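You operate a simulated robot arm through the tools that you are given. There is no shell and no other tool.

Carry out the task below with a simulated robot arm. There is one attempt and no reset: what you move stays moved.

JOB
Put things in order on the top of the bagging bench. At the end: the green brush from the top of the bagging bench stands where the yellow sponge stood; the yellow sponge from the top of the bagging bench stands where the blue cone stood; the black bolt from the top of the bagging bench stands on top of the grey strip; the blue cone stands on top of the teal disc; whatever was shut is shut again. Leave all else as you found it, and nothing knocked over.

The check looks at the end state, three seconds after you hand in, the way a careful person would. Anything else that was tipped, shoved, dropped, spilled or broken makes it a failure.

ROBOT AND FRAMES
A 7-joint arm with a two-finger parallel gripper, fixed in place. Base frame: the origin is at the foot of the arm, x ahead of it, y to its left, z up; the work surface is at about z = 0. Units: m, degrees, N and s.
With the tool pointing down near the work surface it reaches from about 0.24 to 0.62 m from the base axis. Its first joint turns from -66.0 to 66.0 degrees. Payload 2.6 kg.
Tool frame: the origin (TCP) lies between the finger pads and is the grasp point; the fingertips stand 0.03 m ahead of it; z points along the fingers, y is the line along which they close. The gripper opens to 0.094 m. The fingers are 0.028 m wide and 0.01 m thick; the gripper's body (0.05 by 0.096 m) begins 0.055 m behind the TCP.
Orientation is that of the tool frame in the base frame, as a unit quaternion [x, y, z, w]. With the fingers straight down and closing along the base's y, the tool's x points along the base's -x, its y along +y and its z along -z.

CONTROLS
- The arm moves only by the tool drive_tool. Its argument "series" is a list of rows, each a list of 7 numbers: the shift along the tool's x, y, z in cm, then the turn, a rotation vector about the tool's x, y, z in degrees, then the gripper command, from -1 (shut) to 1 (fully open), values between in proportion. In form: [[dx, dy, dz, ax, ay, az, grip], ...]. A call has 1 to 20 rows; each row shifts and turns the commanded pose from where the row before left it, along the tool's axes as they then stand. Rows are played at 5 a second. More than 0.05 m and 8.6 degrees between two rows, or a gripper value outside its range, and nothing of the call is played. A pose out of reach is approached as far as the arm can. The call stops where the force on the tool passes 40 N (or 10 N more than at its start, if that is more) or the arm is blocked; 0.2 s more then pass. Each finger travels about 0.072 m/s and halts on what it meets, pressing with about 21 N; the grip force reading is that of the motor and also rises with nothing between the fingers. The clock runs only during rows and for 0.2 s after the last one: add rows that do not move to give the fingers time. The reply holds the time, the measured pose of the TCP, the force on the tool along the base axes, the opening and the grip force, in the units named above and with some noise, with the torque about the TCP (base axes, N m) and any sound that the robot's microphone picked up, and new pictures: "views" is both (left out), scene, wrist or none.
- Cameras (640 x 400 px; columns grow to the right, rows downward): "scene" is fixed at [0.0343, 0.4418, 0.5461]; the picture's right is [-0.73, -0.69, 0.00], its down [-0.50, 0.53, -0.68] and it looks along [0.47, -0.50, -0.73] (base axes); focal length 222 px, centre (320, 200). "wrist" rides on the gripper at [0.076, 0.014, -0.102] in the tool frame; the picture's right is [-0.18, 0.98, 0.00], its down [-0.75, -0.14, -0.64] and it looks along [-0.63, -0.12, 0.77] (tool axes); focal length 243 px, centre (320, 200). There is no depth. A picture from a camera that has moved, and an enlarged one, comes with that camera's place and axes in the base frame and with its lens.
- enlarge(camera, box): a new picture of the part [left, top, right, bottom] of that camera's present view, enlarged. No time passes.
- job_done(): hands the job in; it is judged then, once.

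Places have to be worked out from the pictures, the camera data and where the tool is seen. Open the gripper and draw the arm clear of the work before you hand the job in, unless the task says otherwise.

The tools are called after "Request:" as a command line: name --pt "numbers of a row" for each row, then --argument value for the rest, lists and objects as JSON in quotes. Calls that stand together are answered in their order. drive_tool: Moves the arm, as the interface text tells. Its arguments: {"type":"object","properties":{"series":{"type":"array","items":{"type":"array","items":{"type":"number"}}},"views":{"type":"string","enum":["both","scene","wrist","none"]}},"required":["series"]} The other tools are called the same way: enlarge (camera, box) takes an enlarged picture of a part of a camera's view; job_done () hands the job in.

At the start:

```text
t: 0.0
position: [0.3625, -0.2173, 0.2805]
tcp_rot: [0.001, 1.0, 0.0, 0.0]
contact_force: [-0.1, -0.5, 0.8]
moment: [0.0, -0.03, 0.0]
grip_width: 0.0942
finger_force: 0.0
```

scene: 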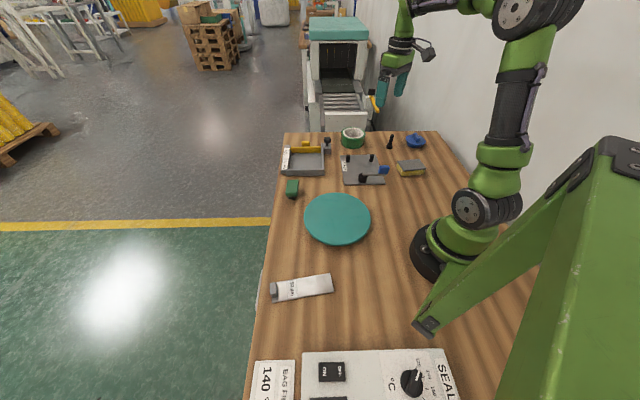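
wrist: 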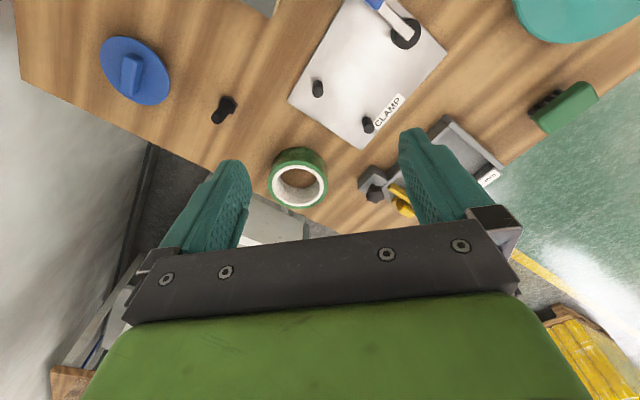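

I'll start by looking closely at the bench in both cameras, before moving anything.

Request:
enlarge --camera "scene" --box '[260, 120, 460, 245]'

Request:
enlarge --camera "scene" --box '[240, 250, 480, 400]'

Request:
enlarge --camera "wrist" --box '[80, 0, 640, 250]'

```text
3.20 times, centred on (360, 182) of scene
camera zoom: at [0.0343, 0.4418, 0.5461], right [-0.73, -0.69, 0.0], down [-0.5, 0.53, -0.68], along [0.47, -0.5, -0.73], focal length 710 px, centre (192, 256)
```

zoom: 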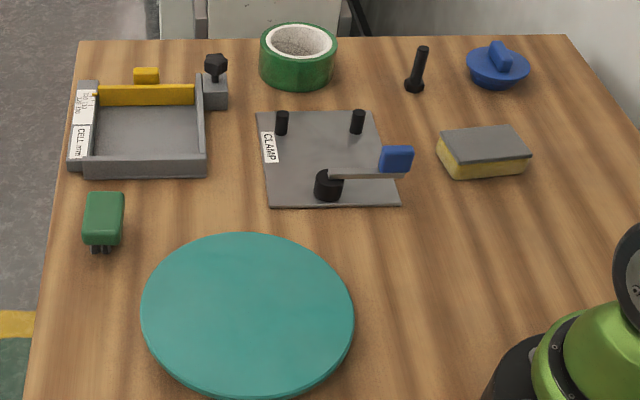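

```text
2.67 times, centred on (360, 325) of scene
camera zoom: at [0.0343, 0.4418, 0.5461], right [-0.73, -0.69, 0.0], down [-0.5, 0.53, -0.68], along [0.47, -0.5, -0.73], focal length 591 px, centre (213, -133)
```

zoom: 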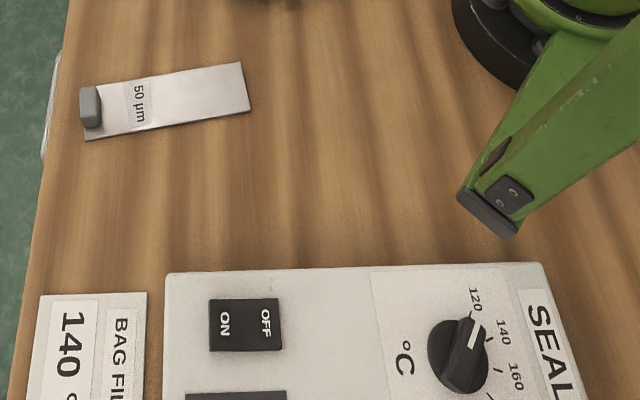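

```text
1.14 times, centred on (360, 125) of wrist
camera zoom: at [0.2861, -0.2031, 0.3831], right [0.18, 0.98, 0.0], down [0.75, -0.14, 0.64], along [0.63, -0.12, -0.77], focal length 277 px, centre (274, 286)
```

zoom: 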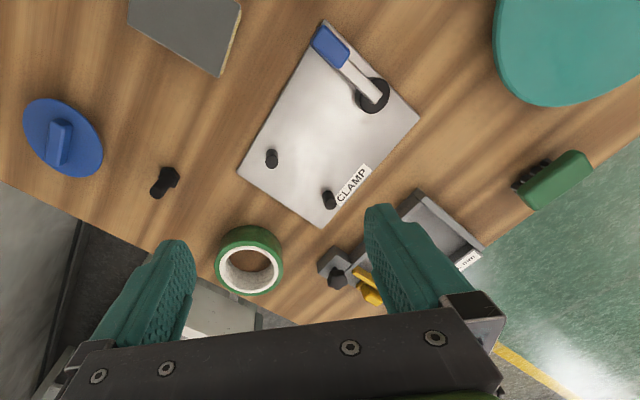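

The bench pieces are all visible. I want finer detail of the cone, bolt, sponge and brush shapes before planning the grasps.

Request:
enlarge --camera "scene" --box '[376, 125, 440, 181]'

Request:
enlarge --camera "wrist" --box '[80, 20, 260, 140]'

Request:
enlarge --camera "scene" --box '[270, 125, 350, 205]'

Request:
enlarge --camera "scene" --box '[260, 260, 350, 316]'

```text
7.14 times, centred on (408, 153) of scene
camera zoom: at [0.0343, 0.4418, 0.5461], right [-0.73, -0.69, 0.0], down [-0.5, 0.53, -0.68], along [0.47, -0.5, -0.73], focal length 1584 px, centre (-309, 536)
```

zoom: 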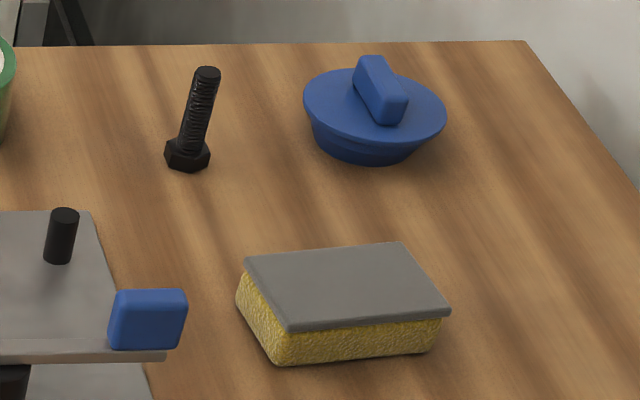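

```text
3.33 times, centred on (170, 80) of wrist
camera zoom: at [0.2861, -0.2031, 0.3831], right [0.18, 0.98, 0.0], down [0.75, -0.14, 0.64], along [0.63, -0.12, -0.77], focal length 809 px, centre (820, 600)
```

zoom: 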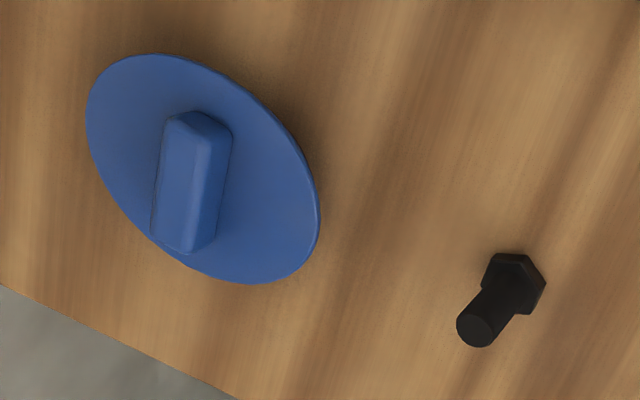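

```text
5.00 times, centred on (310, 165) of scene
camera zoom: at [0.0343, 0.4418, 0.5461], right [-0.73, -0.69, 0.0], down [-0.5, 0.53, -0.68], along [0.47, -0.5, -0.73], focal length 1109 px, centre (370, 375)
```

zoom: 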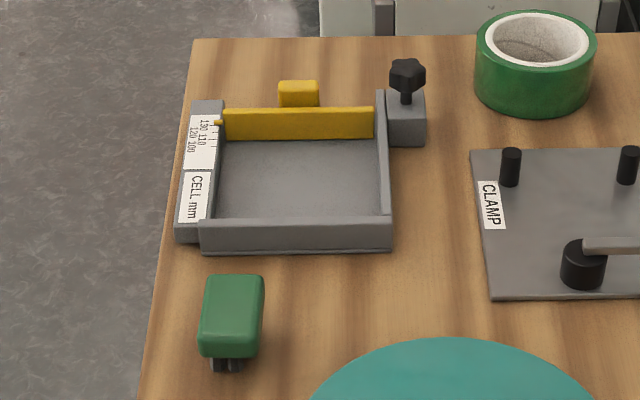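

```text
7.11 times, centred on (305, 288) of scene
camera zoom: at [0.0343, 0.4418, 0.5461], right [-0.73, -0.69, 0.0], down [-0.5, 0.53, -0.68], along [0.47, -0.5, -0.73], focal length 1577 px, centre (427, -426)
```

zoom: 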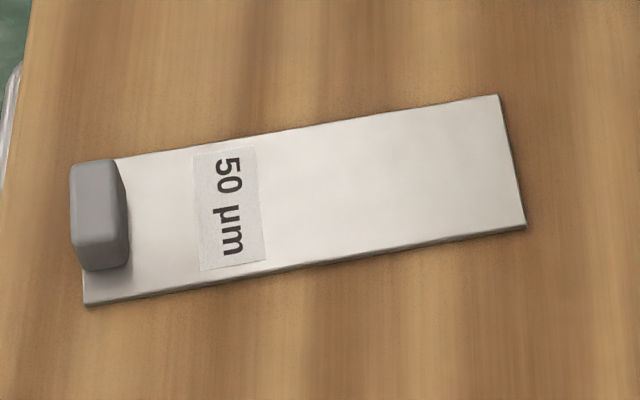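

The blue cone is a conical plug with a grip bar on top, at roughly (0.31, -0.45). The bar runs about 45° between +x and -y. I'll move high above it, turn the tool to match the bar, and take close views.

Request:
drive_tool --pt "1.1 -4 0 0 0 0 1" --pt "1.1 -4 0 0 0 0 1" --pt "1.1 -4 0 0 0 0 1" --pt "1.1 -4 0 0 0 0 1" --pt "1.1 -4 0 0 0 0 1" --pt "0 0 0 0 0 7.5 1" --pt "0 0 0 0 0 7.5 1" --pt "0 0 0 0 0 7.5 1" --pt "0 0 0 0 0 7.5 1" --pt "0 0 0 0 0 7.5 1" --pt "0 0 0 0 0 7.5 1" --pt "0 0 0 0 0 0 1"

```text
t: 2.6
position: [0.3076, -0.4163, 0.2805]
tcp_rot: [0.384, 0.923, 0.0, 0.0]
contact_force: [-0.8, -0.7, -0.2]
moment: [0.02, -0.01, 0.01]
grip_width: 0.0938
finger_force: 0.0
camera wrist: at [0.2637, -0.3532, 0.3833], right [0.83, 0.56, 0.0], down [0.43, -0.63, 0.64], along [0.36, -0.53, -0.77], focal length 243 px, centre (320, 200)
```

scene: 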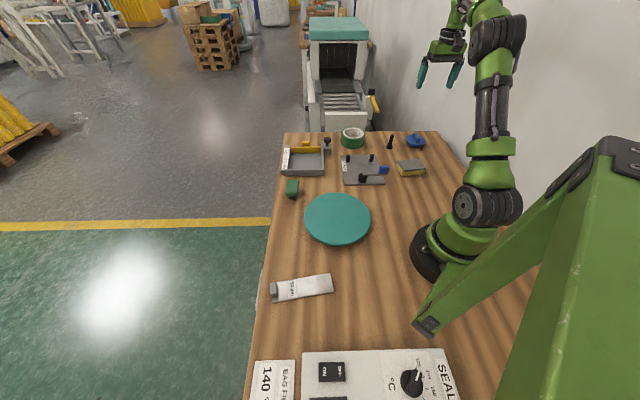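
wrist: 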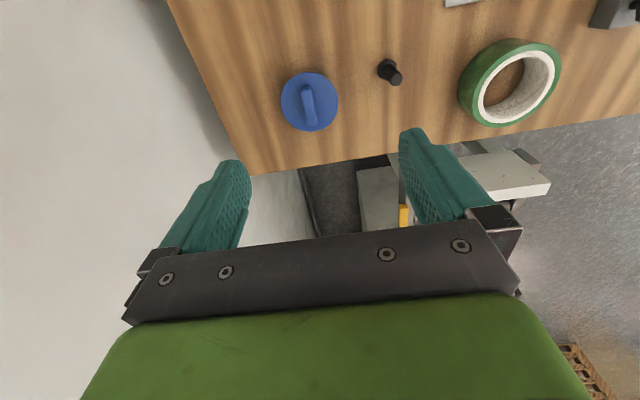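

The tool is turned 45°. I'll zoom on the cone and bolt from here to fix their places.

Request:
enlarge --camera "wrist" --box '[260, 40, 420, 140]'

```text
4.00 times, centred on (340, 90) of wrist
camera zoom: at [0.2637, -0.3532, 0.3833], right [0.83, 0.56, 0.0], down [0.43, -0.63, 0.64], along [0.36, -0.53, -0.77], focal length 970 px, centre (240, 640)
```

zoom: 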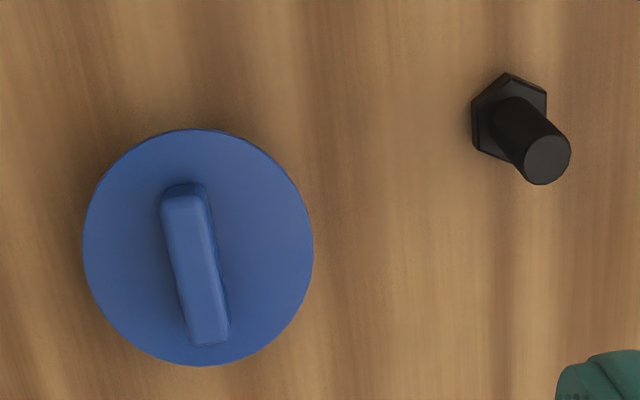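

Combining both views puts the cone's axis near (0.3155, -0.457), its rim at z≈0.026 and the top of the bar at about 0.046. I'll centre over it and go partway down, with the fingers narrowed.

Request:
drive_tool --pt "-1.75 -1.15 0 0 0 0 0.3" --pt "-1.7 -1.16 0 0 0 0 0.0" --pt "0 0 4 0 0 0 0.0" --pt "0 0 4 0 0 0 0.0" --pt "0 0 4 0 0 0 0.0" --pt "0 0 3 0 0 0 0.0" --pt "0 0 0 0 0 0 0.0"

```text
t: 4.2
position: [0.3162, -0.4591, 0.1336]
tcp_rot: [0.383, 0.924, 0.0, 0.0]
contact_force: [-0.3, -0.2, 0.9]
moment: [-0.02, 0.0, -0.01]
grip_width: 0.0472
finger_force: 0.0
camera wrist: at [0.2717, -0.3948, 0.2353], right [0.82, 0.57, 0.0], down [0.43, -0.63, 0.64], along [0.36, -0.53, -0.77], focal length 243 px, centre (320, 200)
```

scene: 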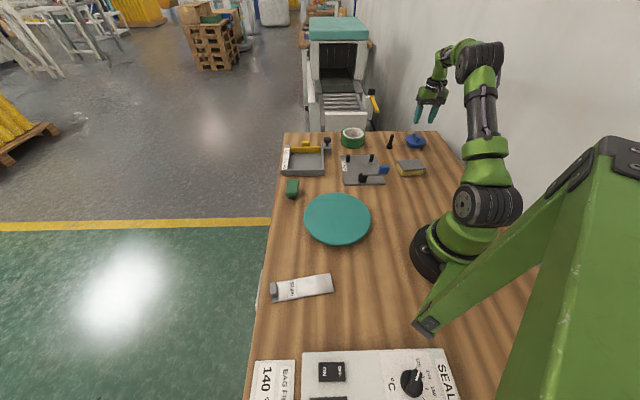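
wrist: 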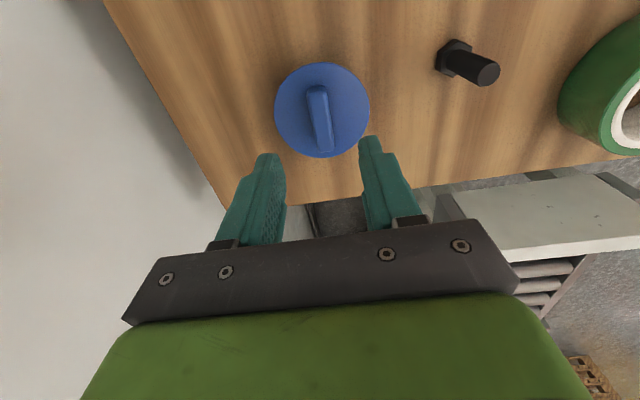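

Request:
enlarge --camera "wrist" --box '[240, 50, 400, 250]'

```text
2.00 times, centred on (320, 150) of wrist
camera zoom: at [0.2717, -0.3948, 0.2353], right [0.82, 0.57, 0.0], down [0.43, -0.63, 0.64], along [0.36, -0.53, -0.77], focal length 485 px, centre (320, 300)
```

zoom: 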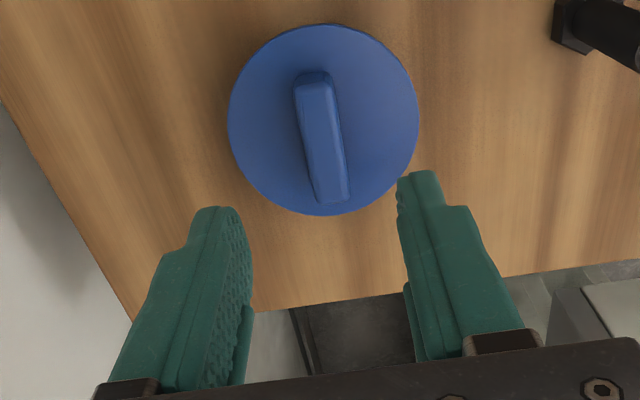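

The bar sits about 3 mm along tool +x from the approach line. I'll correct that and descend so the fingertips straddle the bar just above the rim, then look again before closing.

Request:
drive_tool --pt "0.3 0.08 1 0 0 0 0.0" --pt "0 0 2 0 0 0 0.0" --pt "0 0 2 0 0 0 0.0" --pt "0 0 1.2 0 0 0 0.0" --pt "0 0 0.8 0 0 0 0.0" --pt "0 0 0.3 0 0 0 0.0" --pt "0 0 0 0 0 0 0.0"

```text
t: 5.8
position: [0.3131, -0.4548, 0.0573]
tcp_rot: [0.383, 0.924, -0.001, -0.001]
contact_force: [0.4, 0.3, 0.3]
moment: [0.01, 0.0, 0.0]
grip_width: 0.0471
finger_force: 0.0
camera wrist: at [0.2695, -0.3916, 0.1596], right [0.82, 0.57, 0.0], down [0.43, -0.63, 0.64], along [0.36, -0.53, -0.77], focal length 243 px, centre (320, 200)
```

scene: 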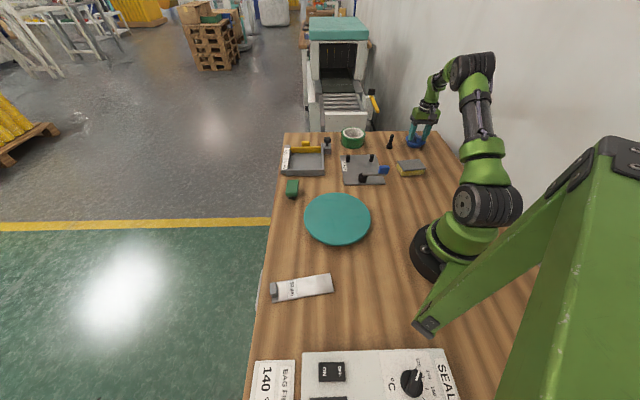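
wrist: 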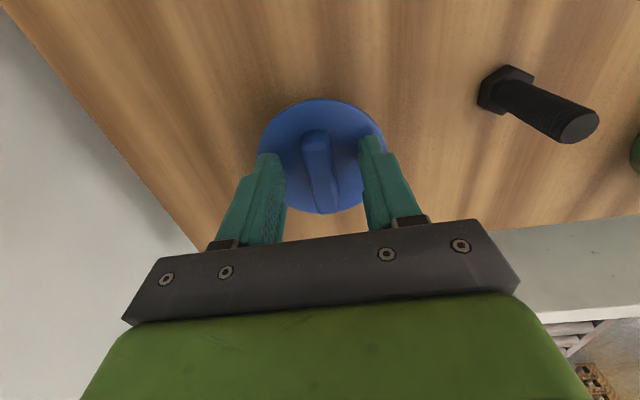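

Request:
enlarge --camera "wrist" --box '[220, 80, 420, 240]'

Request:
enlarge --camera "scene" --box '[380, 100, 450, 160]'

```text
2.50 times, centred on (320, 160) of wrist
camera zoom: at [0.2695, -0.3916, 0.1596], right [0.82, 0.57, 0.0], down [0.43, -0.63, 0.64], along [0.36, -0.53, -0.77], focal length 606 px, centre (320, 300)
```

zoom: 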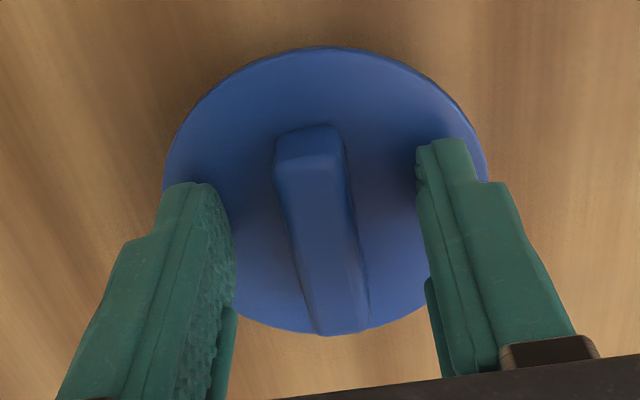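

```text
6.67 times, centred on (415, 130) of scene
camera zoom: at [0.0343, 0.4418, 0.5461], right [-0.73, -0.69, 0.0], down [-0.5, 0.53, -0.68], along [0.47, -0.5, -0.73], focal length 1478 px, centre (-313, 667)
```

zoom: 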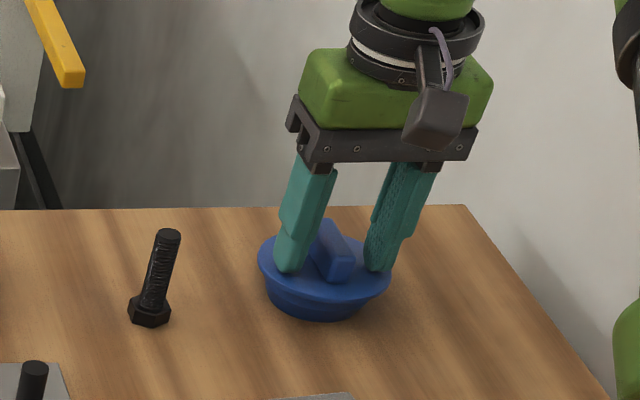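

The fingers straddle the bar with no contact force. I'll close on it and hold for a moment.

Request:
drive_tool --pt "0 0 0 0 0 0 -0.3" --pt "0 0 0 0 0 0 -0.7" --pt "0 0 0 0 0 0 -1" --pt "0 0 0 0 0 0 -1" --pt "0 0 0 0 0 0 -1" --views "wrist"

```text
t: 7.0
position: [0.313, -0.4547, 0.0577]
tcp_rot: [0.382, 0.924, 0.0, -0.001]
contact_force: [0.3, -0.2, 0.2]
moment: [-0.01, -0.02, 0.0]
grip_width: 0.0148
finger_force: 21.5
camera wrist: at [0.2695, -0.3915, 0.1598], right [0.82, 0.57, 0.0], down [0.43, -0.63, 0.64], along [0.36, -0.53, -0.77], focal length 243 px, centre (320, 200)
```

wrist: 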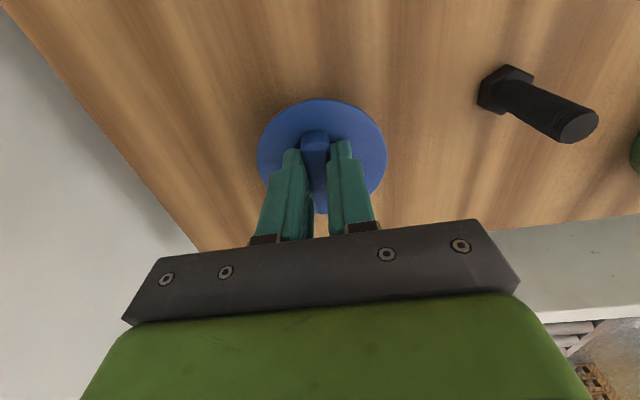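

The grip reads 14.8 mm at 21.5 N, so the bar is held. I'll lift a little slowly and check it comes up level.

Request:
drive_tool --pt "0 0 -1 0 0 0 -1" --pt "0 0 -2 0 0 0 -1" --pt "0 0 -3 0 0 0 -1" --pt "0 0 -4 0 0 0 -1" --pt "0 0 -4 0 0 0 -1" --pt "0 0 0 0 0 0 -1"

```text
t: 8.4
position: [0.3158, -0.4546, 0.2]
tcp_rot: [0.384, 0.923, 0.0, 0.0]
contact_force: [-0.4, 0.8, 0.5]
moment: [0.01, 0.01, 0.02]
grip_width: 0.0148
finger_force: 21.3
camera wrist: at [0.2717, -0.3914, 0.3021], right [0.82, 0.57, 0.0], down [0.43, -0.63, 0.64], along [0.36, -0.53, -0.77], focal length 243 px, centre (320, 200)
```

scene: 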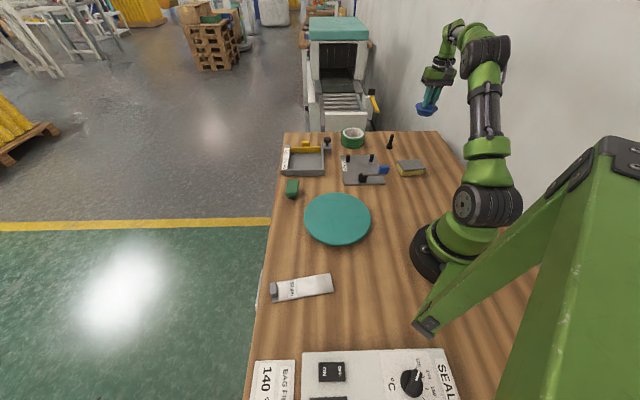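
wrist: 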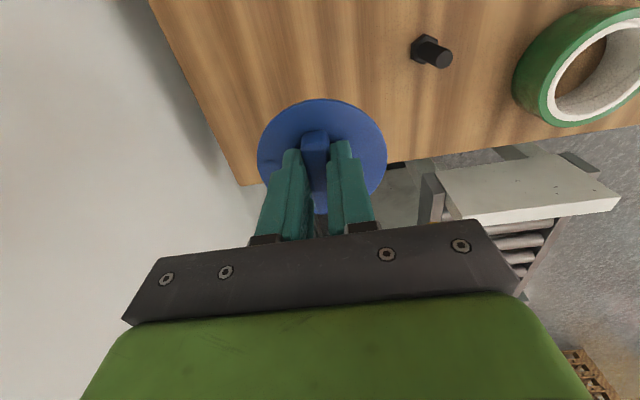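

The cone is up and level. I'll turn the tool back to square with the base and carry it high over the bench towards the teal disc, estimated at about (0.29, 0.09), then look.

Request:
drive_tool --pt "0 0 -2 0 0 -7.5 -1" --pt "0 0 -2 0 0 -7.5 -1" --pt "0 0 0 0 0 -7.5 -1" --pt "0 0 0 0 0 -7.5 -1" --pt "0 0 0 0 0 -7.5 -1" --pt "0 0 0 0 0 -7.5 -1" --pt "0 2 0 0 0 0 -1" --pt "0 3 0 0 0 0 -1" --pt "0 4 0 0 0 0 -1" --pt "0 4 0 0 0 0 -1" --pt "0 4 0 0 0 0 -1" --pt "0 4 0 0 0 0 -1" --pt "0 4 0 0 0 0 -1" --pt "0 4 0 0 0 0 -1" --pt "0 4 0 0 0 0 -1" --pt "0 4 0 0 0 0 -1" --pt "0 3 0 0 0 0 -1" --pt "0 2 0 0 0 0 -1" --pt "0 0 0 0 0 0 -1"

```text
t: 12.4
position: [0.3134, -0.035, 0.236]
tcp_rot: [0.0, 1.0, -0.001, 0.0]
contact_force: [0.3, -0.6, -0.8]
moment: [-0.01, 0.0, 0.0]
grip_width: 0.0147
finger_force: 20.7
camera wrist: at [0.2362, -0.0206, 0.339], right [0.18, 0.98, 0.0], down [0.75, -0.14, 0.64], along [0.63, -0.12, -0.77], focal length 243 px, centre (320, 200)
```

scene: 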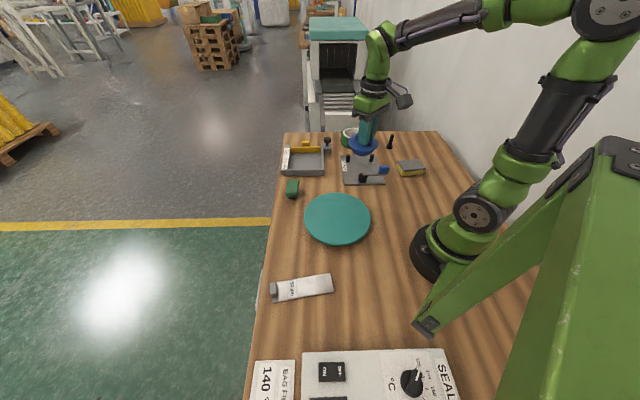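
wrist: 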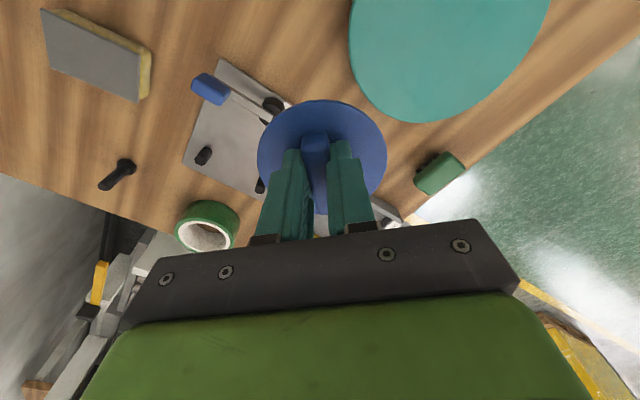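

The disc's edges seen here put its centre near (0.285–0.29, 0.095–0.10) with a radius of about 0.10. I'll move over that and look again.

Request:
drive_tool --pt "0.5 2.5 0 0 0 0 -1" --pt "0.6 3.5 0 0 0 0 -1" --pt "0.6 3.5 0 0 0 0 -1" --pt "0.6 3.5 0 0 0 0 -1" --pt "0 0 0 0 0 0 -1" --pt "0 0 0 0 0 0 -1"

Request:
enlarge --camera "scene" --box '[280, 120, 400, 260]'

```text
t: 13.8
position: [0.2901, 0.0945, 0.2347]
tcp_rot: [0.0, 1.0, 0.0, 0.0]
contact_force: [-0.8, -0.3, 0.7]
moment: [0.0, 0.02, 0.01]
grip_width: 0.0149
finger_force: 21.0
camera wrist: at [0.2133, 0.1099, 0.3385], right [0.18, 0.98, 0.0], down [0.75, -0.14, 0.64], along [0.63, -0.12, -0.77], focal length 243 px, centre (320, 200)
```

scene: 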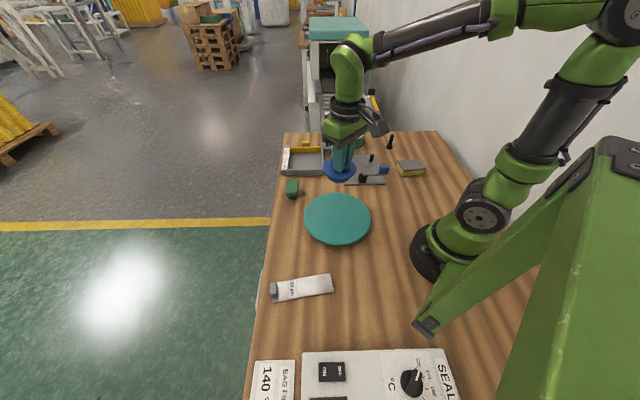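
wrist: 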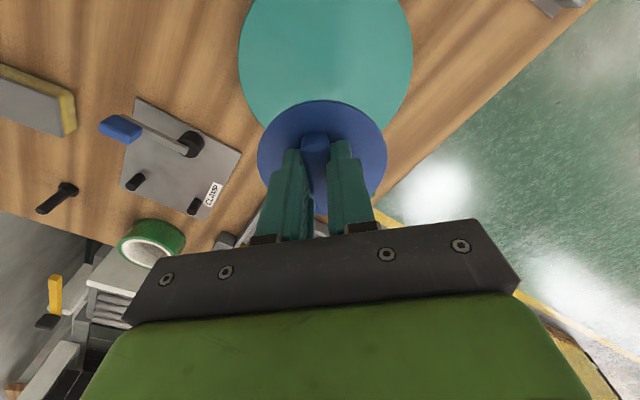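

```text
2.86 times, centred on (340, 190) of scene
camera zoom: at [0.0343, 0.4418, 0.5461], right [-0.73, -0.69, 0.0], down [-0.5, 0.53, -0.68], along [0.47, -0.5, -0.73], focal length 634 px, centre (263, 229)
```

zoom: 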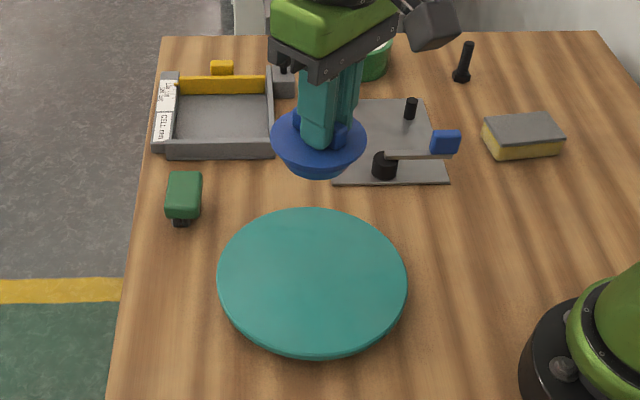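

Request:
enlarge --camera "scene" --box '[290, 180, 385, 255]'

Request:
enlarge --camera "wrist" --box '[220, 0, 440, 220]'

```text
5.33 times, centred on (338, 218) of scene
camera zoom: at [0.0343, 0.4418, 0.5461], right [-0.73, -0.69, 0.0], down [-0.5, 0.53, -0.68], along [0.47, -0.5, -0.73], focal length 1183 px, centre (227, 107)
```

zoom: 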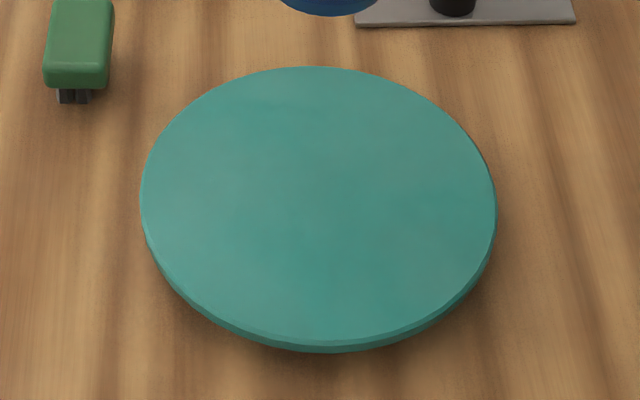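

```text
1.82 times, centred on (330, 110) of wrist
camera zoom: at [0.2133, 0.1099, 0.3385], right [0.18, 0.98, 0.0], down [0.75, -0.14, 0.64], along [0.63, -0.12, -0.77], focal length 441 px, centre (302, 364)
```

zoom: 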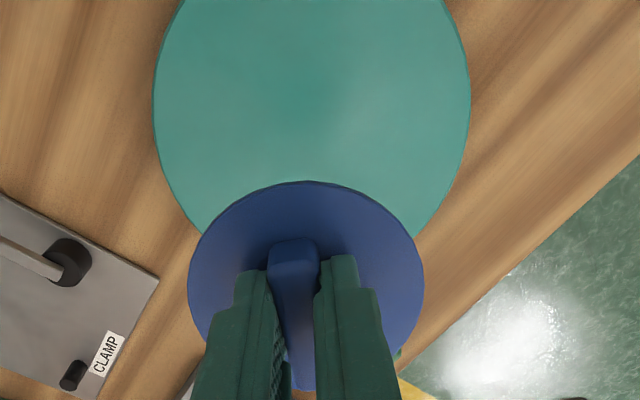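

The disc's top is at z≈0.02–0.025, centred at about (0.287, 0.101). I'll centre on it and lower the cone to a little above the surface.

Request:
drive_tool --pt "0.3 0.65 0 0 0 0 -1" --pt "0 0 3 0 0 0 -1" --pt "0 0 4 0 0 0 -1" --pt "0 0 3 0 0 0 -1" --pt "0 0 2 0 0 0 -1" --pt "0 0 1 0 0 0 -1" --pt "0 0 0 0 0 0 -1"

Request:
enlarge --camera "scene" --box '[285, 140, 405, 250]'

```text
t: 15.4
position: [0.2861, 0.1005, 0.1069]
tcp_rot: [0.0, 1.0, 0.0, 0.0]
contact_force: [0.1, 0.2, -0.5]
moment: [-0.01, 0.04, -0.01]
grip_width: 0.0151
finger_force: 20.7
camera wrist: at [0.211, 0.1148, 0.2095], right [0.18, 0.98, 0.0], down [0.75, -0.14, 0.64], along [0.63, -0.12, -0.77], focal length 243 px, centre (320, 200)
```

scene: 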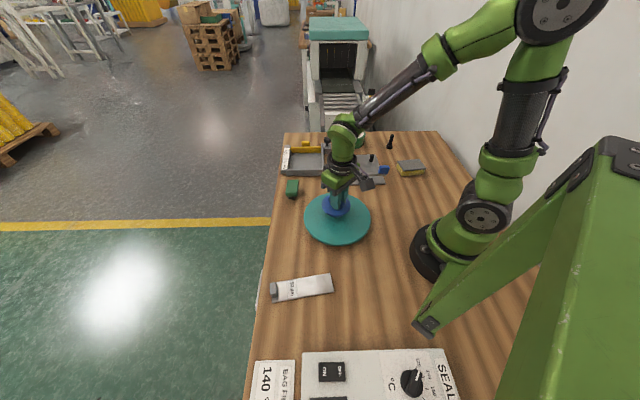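
wrist: 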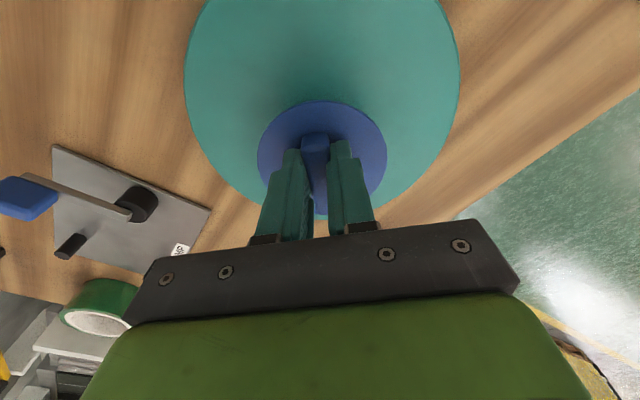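

```text
3.64 times, centred on (345, 195) of scene
camera zoom: at [0.0343, 0.4418, 0.5461], right [-0.73, -0.69, 0.0], down [-0.5, 0.53, -0.68], along [0.47, -0.5, -0.73], focal length 806 px, centre (229, 218)
```

zoom: 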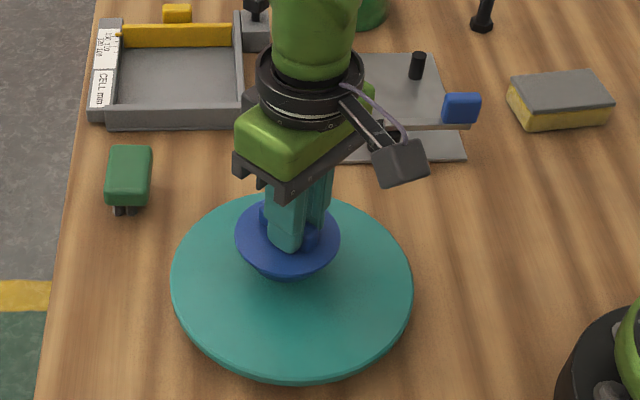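

The cone hangs centred over the disc with its underside about 2.5 cm above it. I'll lower in small steps and watch the force.

Request:
drive_tool --pt "-0.2 -0.1 0.8 0 0 0 -1" --pt "0 0 0.5 0 0 0 -1" --pt "0 0 0.2 0 0 0 -1" --pt "0 0 0 0 0 0 -1" --pt "0 0 0 0 0 0 -1" --views "none"

Request:
enlarge --camera "scene" --box '[285, 170, 385, 250]'

```text
t: 16.6
position: [0.2893, 0.0998, 0.093]
tcp_rot: [0.0, 1.0, 0.0, 0.0]
contact_force: [-0.1, -0.4, -0.4]
moment: [-0.04, -0.01, 0.02]
grip_width: 0.0151
finger_force: 21.4
```

```text
5.00 times, centred on (335, 210) of scene
camera zoom: at [0.0343, 0.4418, 0.5461], right [-0.73, -0.69, 0.0], down [-0.5, 0.53, -0.68], along [0.47, -0.5, -0.73], focal length 1109 px, centre (245, 150)
```

zoom: 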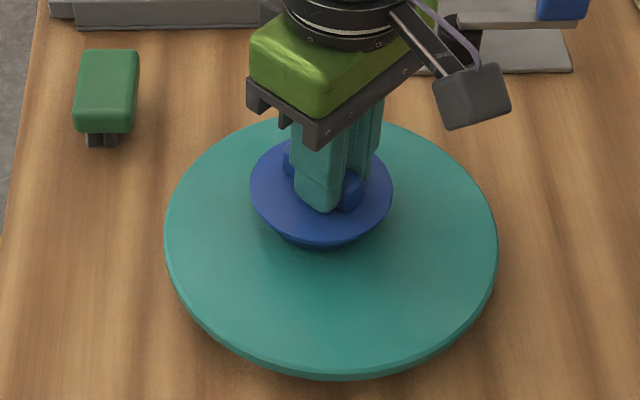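

Request:
drive_tool --pt "0 0 0.2 0 0 0 -1" --pt "0 0 0.2 0 0 0 -1" --pt "0 0 0.2 0 0 0 -1" --pt "0 0 0 0 0 0 -1" --views "none"

Request:
enlarge --camera "scene" --box '[285, 170, 385, 250]'

```text
t: 17.5
position: [0.2904, 0.1013, 0.0873]
tcp_rot: [0.0, 1.0, 0.001, 0.003]
contact_force: [-2.0, -1.4, 9.3]
moment: [-0.06, 0.13, -0.01]
grip_width: 0.015
finger_force: 21.1
stopped in row 4: the force on the tool passed its limit at 41 N (the readings are from after the stop); the commanded pose is now the measured one
```

```text
5.00 times, centred on (335, 210) of scene
camera zoom: at [0.0342, 0.4418, 0.5462], right [-0.73, -0.69, 0.0], down [-0.5, 0.53, -0.69], along [0.47, -0.5, -0.73], focal length 1109 px, centre (245, 150)
```

zoom: 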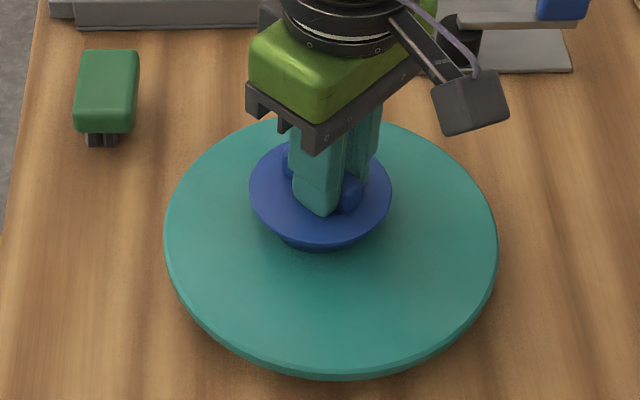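

Contact was made at TCP z≈0.087, so the disc's top is near 0.030, and the cone is seated. I'll ease the pressure slightly, then open and check.

Request:
drive_tool --pt "0 0 -0.05 0 0 0 -1" --pt "0 0 0 0 0 0 -1" --pt "0 0 0 0 0 0 -0.6" --pt "0 0 0 0 0 0 -0.3" --pt "0 0 0 0 0 0 0" --pt "0 0 0 0 0 0 0"

Request:
enlarge --camera "wrist" --box '[180, 0, 480, 220]'

```text
t: 18.9
position: [0.2893, 0.1014, 0.0896]
tcp_rot: [0.0, 1.0, 0.001, 0.003]
contact_force: [0.7, 0.4, 0.8]
moment: [-0.01, -0.01, 0.0]
grip_width: 0.0472
finger_force: 0.0
camera wrist: at [0.214, 0.1142, 0.1914], right [0.18, 0.98, 0.0], down [0.75, -0.14, 0.65], along [0.63, -0.12, -0.76], focal length 243 px, centre (320, 200)
```

scene: 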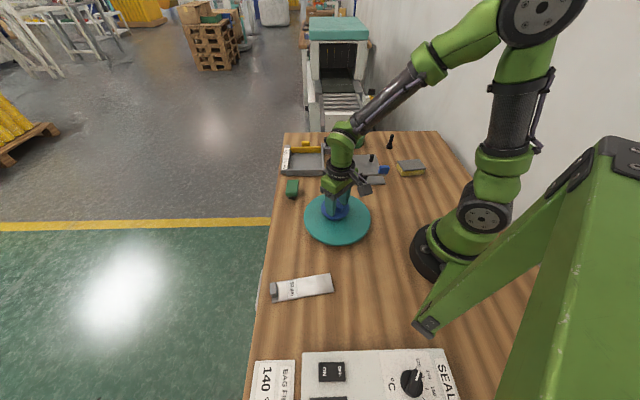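
wrist: 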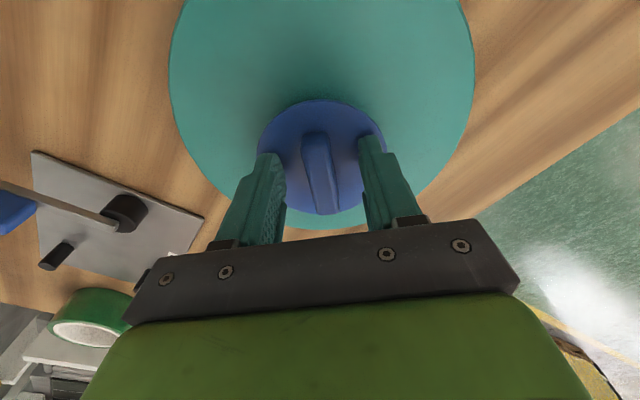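

```text
1.82 times, centred on (330, 110) of wrist
camera zoom: at [0.214, 0.1142, 0.1914], right [0.18, 0.98, 0.0], down [0.75, -0.14, 0.65], along [0.63, -0.12, -0.76], focal length 441 px, centre (302, 364)
```

zoom: 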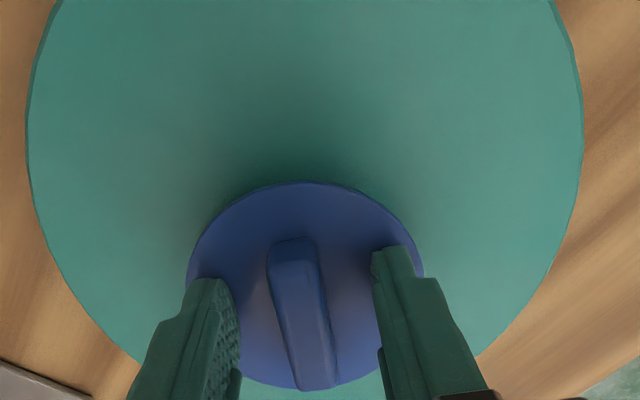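

The cone stands upright on the disc, close to its centre. I'll rise clear, straighten the small 0.3° tilt, and head for the sponge, which I judge to be at about (0.241, -0.286), 0.089 x 0.061 m, with its long side about 51° from +x.

Request:
drive_tool --pt "0 0 -0.5 0 0 0 0" --pt "0 0 -2 0 0.34 0 0" --pt "0 0 -4 0 0 0 0.5" --pt "0 0 -4 0 0 0 1" --pt "0 -3 -2 0 0 0 1" --pt "0.4 -4 0 0 0 0 1" --pt "0.5 -4 0 0 0 0 1" --pt "0.5 -4 0 0 0 0 1" --pt "0.5 -4 0 0 0 0 1" --pt "0.5 -4 0 0 0 0 1" --pt "0.5 -4 0 0 0 0 1" --pt "0.5 -4 0 0 0 0 1" --pt "0 -3 0 0 0 0 1" --pt "0 0 0 0 0 0 1"

Request:
enlarge --camera "scene" --box '[285, 170, 385, 250]'

```text
t: 21.9
position: [0.2551, -0.2373, 0.2128]
tcp_rot: [0.0, 1.0, 0.002, -0.001]
contact_force: [0.4, 0.5, 0.4]
moment: [0.03, -0.01, -0.02]
grip_width: 0.0941
finger_force: 0.1
camera wrist: at [0.1789, -0.2254, 0.3152], right [0.18, 0.98, 0.0], down [0.75, -0.14, 0.64], along [0.63, -0.12, -0.77], focal length 243 px, centre (320, 200)
```

scene: 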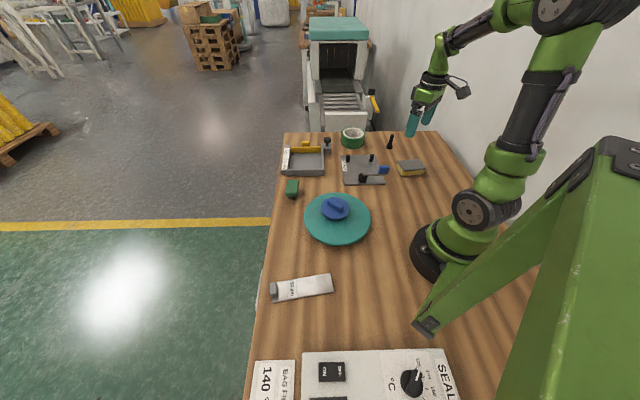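
wrist: 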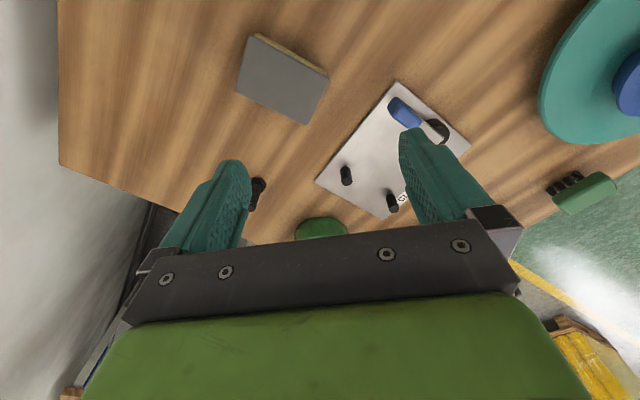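

```text
5.00 times, centred on (335, 210) of scene
camera zoom: at [0.0343, 0.4417, 0.5461], right [-0.73, -0.69, 0.0], down [-0.5, 0.53, -0.68], along [0.47, -0.5, -0.73], focal length 1109 px, centre (245, 150)
```

zoom: 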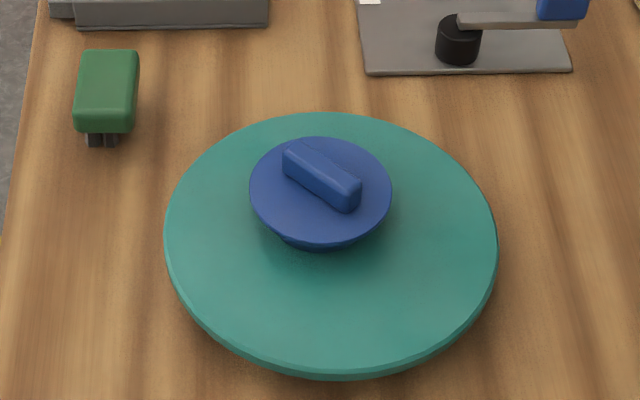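

The cone stands well on the disc and the disc has not shifted. Now I'll take a closer look at the sponge from the wrist.

Request:
enlarge --camera "wrist" --box '[220, 20, 348, 132]'

```text
3.57 times, centred on (284, 76) of wrist
camera zoom: at [0.1789, -0.2254, 0.3152], right [0.18, 0.98, 0.0], down [0.75, -0.14, 0.64], along [0.63, -0.12, -0.77], focal length 866 px, centre (449, 643)
```

zoom: 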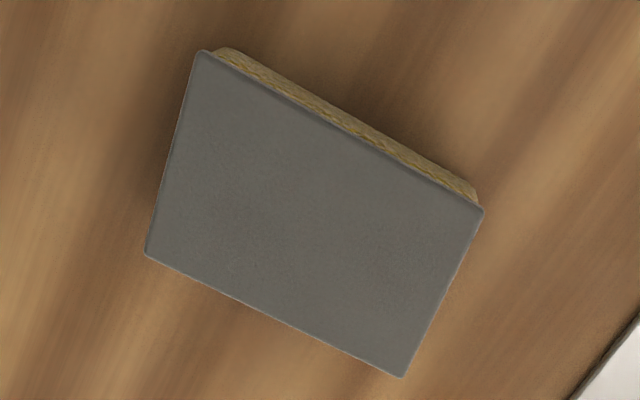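

The sponge's centre is about (0.243, -0.284), 0.089 x 0.060 m, with its long axis near 52°. I'll turn the tool about 128° so the fingers close across the short side, which keeps the camera away from the wall.

Request:
drive_tool --pt "0 0 0 0 0 8 1" --pt "0 0 0 0 0 8 1" --pt "0 0 0 0 0 8 1" --pt "0 0 0 0 0 8 1" --pt "0 0 0 0 0 8 1" --pt "0 0 0 0 0 8 1" --pt "0 0 0 0 0 8 1" --pt "0 0 0 0 0 8 1" --pt "0 0 0 0 0 8 1" --pt "0 0 0 0 0 8 1" --pt "0 0 0 0 0 8 1" --pt "0 0 0 0 0 8 1" --pt "0 0 0 0 0 8 1" --pt "0 0 0 0 0 8 1" --pt "0 0 0 0 0 8 1" --pt "0 0 0 0 0 7.8 1" --pt "0 0 0 0 0 0 1" --pt "0 0 0 0 0 0 1"

```text
t: 25.7
position: [0.256, -0.2394, 0.2128]
tcp_rot: [0.898, 0.439, -0.002, 0.0]
contact_force: [0.0, 1.3, 0.0]
moment: [-0.05, -0.01, -0.02]
grip_width: 0.0938
finger_force: 0.1
camera wrist: at [0.314, -0.1889, 0.3154], right [0.66, -0.75, 0.0], down [-0.57, -0.51, 0.64], along [-0.48, -0.42, -0.77], focal length 243 px, centre (320, 200)
```

scene: 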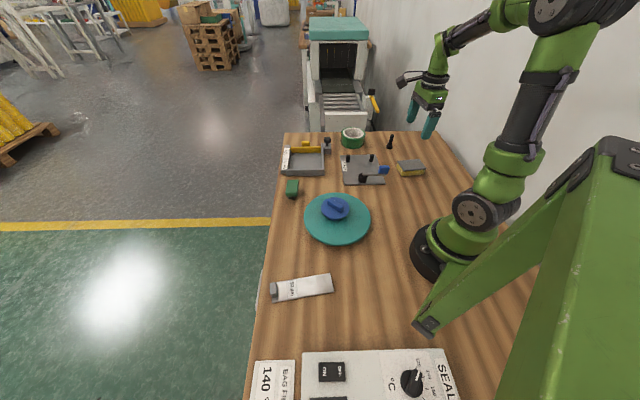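
wrist: 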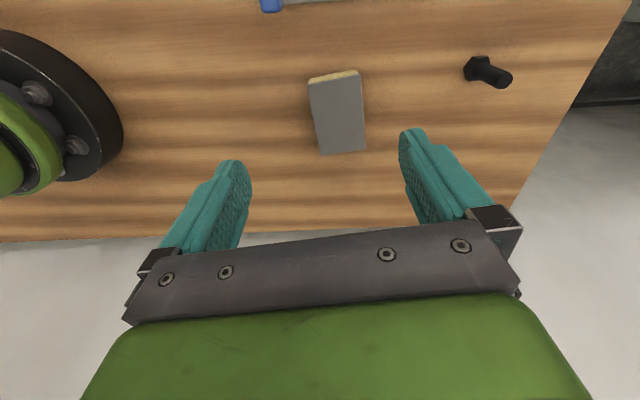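

Yaw is 128° as wanted, and the sponge lies square to the fingers. I'll move over it, come down part way, and refine.

Request:
drive_tool --pt "-2 0.8 0 0 0 0 1" --pt "-2 0.8 0 0 0 0 1" --pt "0 0 3.5 0 0 0 1" --pt "0 0 3.5 0 0 0 1" --pt "0 0 0 0 0 0 1" --pt "0 0 0 0 0 0 1" --views "wrist"

Request:
enlarge --camera "wrist" --box '[220, 40, 440, 220]'

```text
t: 27.1
position: [0.2434, -0.2796, 0.1439]
tcp_rot: [0.898, 0.439, -0.001, 0.0]
contact_force: [-0.3, -0.9, 0.2]
moment: [0.0, -0.01, 0.02]
grip_width: 0.094
finger_force: 0.0
camera wrist: at [0.3021, -0.2288, 0.2457], right [0.66, -0.75, 0.0], down [-0.57, -0.51, 0.64], along [-0.48, -0.42, -0.77], focal length 243 px, centre (320, 200)
```

wrist: 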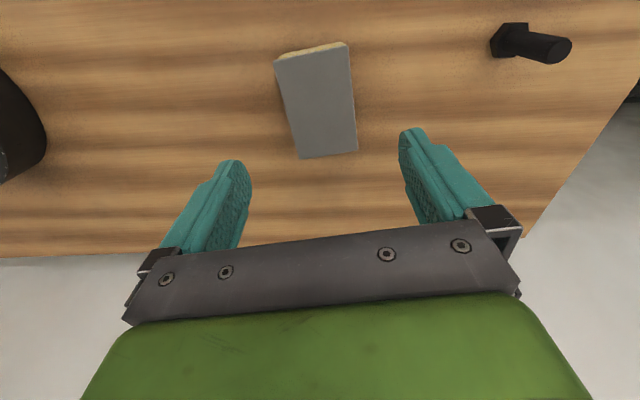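

```text
2.22 times, centred on (330, 130) of wrist
camera zoom: at [0.3021, -0.2288, 0.2457], right [0.66, -0.75, 0.0], down [-0.57, -0.51, 0.64], along [-0.48, -0.42, -0.77], focal length 539 px, centre (298, 356)
```

zoom: 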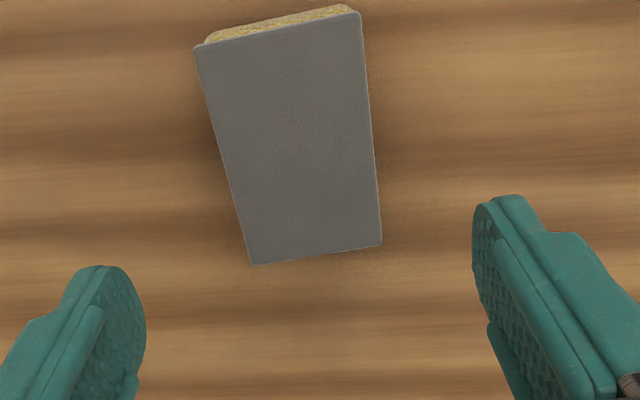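

The sponge is centred between the fingers to within 2 mm, so it stood at about (0.242, -0.280). I'll descend around it until the fingertips are just above the bench.

Request:
drive_tool --pt "-0.1 -0.05 3 0 0 0 1" --pt "0 0 3 0 0 0 1" --pt "0 0 2.5 0 0 0 1" --pt "0 0 1.3 0 0 0 1" --pt "0 0 0.7 0 0 0 1" --pt "0 0 0 0 0 0 1"

```text
t: 28.5
position: [0.2415, -0.2818, 0.0389]
tcp_rot: [0.898, 0.44, 0.0, -0.001]
contact_force: [0.0, 0.2, 0.5]
moment: [-0.01, 0.01, 0.03]
grip_width: 0.0941
finger_force: 0.1
camera wrist: at [0.3003, -0.2309, 0.1409], right [0.66, -0.75, 0.0], down [-0.57, -0.51, 0.64], along [-0.48, -0.42, -0.77], focal length 243 px, centre (320, 200)
```

scene: 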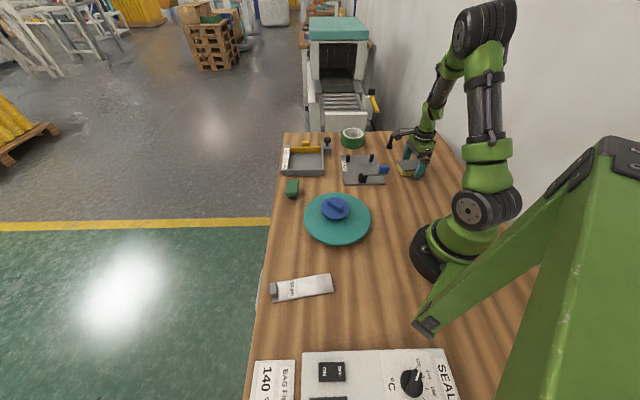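
wrist: 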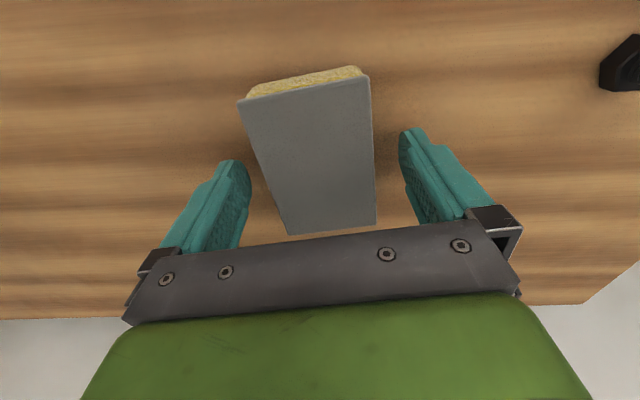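

The fingers are both sides of the sponge with no contact. I'll close gently and check the grip.

Request:
drive_tool --pt "0 0 0 0 0 0 0.6" --pt "0 0 0 0 0 0 0.3" --pt "0 0 0 0 0 0 0" --pt "0 0 0 0 0 0 -0.5" --pt "0 0 0 0 0 0 -1" --pt "0 0 0 0 0 0 -1" --views "wrist"

```text
t: 29.9
position: [0.2417, -0.2809, 0.0393]
tcp_rot: [0.898, 0.44, 0.0, 0.0]
contact_force: [0.0, 0.6, -0.6]
moment: [0.0, 0.01, -0.02]
grip_width: 0.0587
finger_force: 20.8
camera wrist: at [0.3004, -0.2308, 0.1411], right [0.66, -0.75, 0.0], down [-0.57, -0.51, 0.64], along [-0.48, -0.42, -0.77], focal length 243 px, centre (320, 200)
```

wrist: 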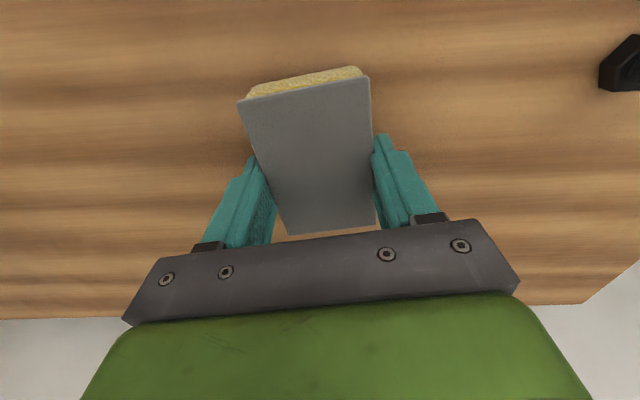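

The sponge is held at 58.7 mm. I'll lift it straight up and carry it to the cone's old place (0.3145, -0.4555), staying above everything.

Request:
drive_tool --pt "0 0 -1 0 0 0 -1" --pt "0 0 -2 0 0 0 -1" --pt "0 0 -4 0 0 0 -1" --pt "0 0 -4 0 0 0 -1" --pt "-0.9 1.6 0 0 0 0 -1" --pt "-1.87 3.29 0 0 0 0 -1" --pt "-1.87 3.29 0 0 0 0 -1" --pt "-1.87 3.29 0 0 0 0 -1" --pt "-1.87 3.29 0 0 0 0 -1" --pt "-0.95 1.69 0 0 0 0 -1" --pt "0 0 0 0 0 0 -1" --pt "0 0 0 0 0 0 -1"

```text
t: 32.5
position: [0.3165, -0.4556, 0.1474]
tcp_rot: [0.898, 0.44, 0.0, 0.0]
contact_force: [0.2, -0.8, -0.3]
moment: [0.0, 0.01, -0.02]
grip_width: 0.0587
finger_force: 20.7
camera wrist: at [0.3745, -0.4063, 0.2501], right [0.66, -0.75, 0.0], down [-0.57, -0.51, 0.64], along [-0.48, -0.42, -0.77], focal length 243 px, centre (320, 200)
```

scene: 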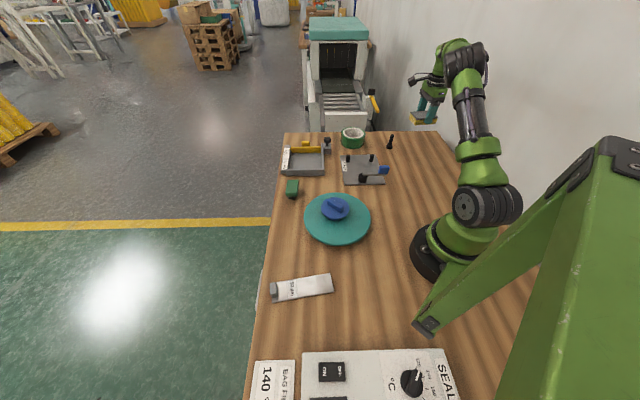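
wrist: 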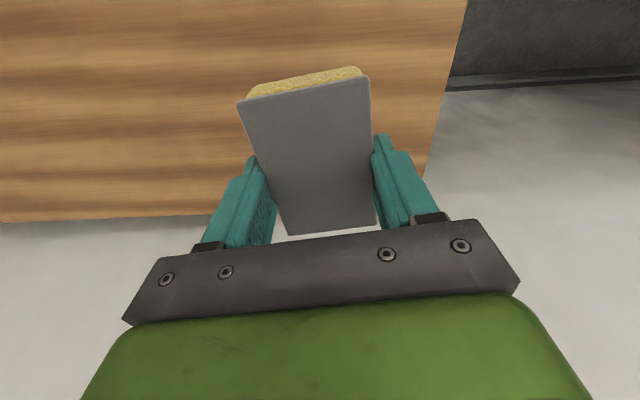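

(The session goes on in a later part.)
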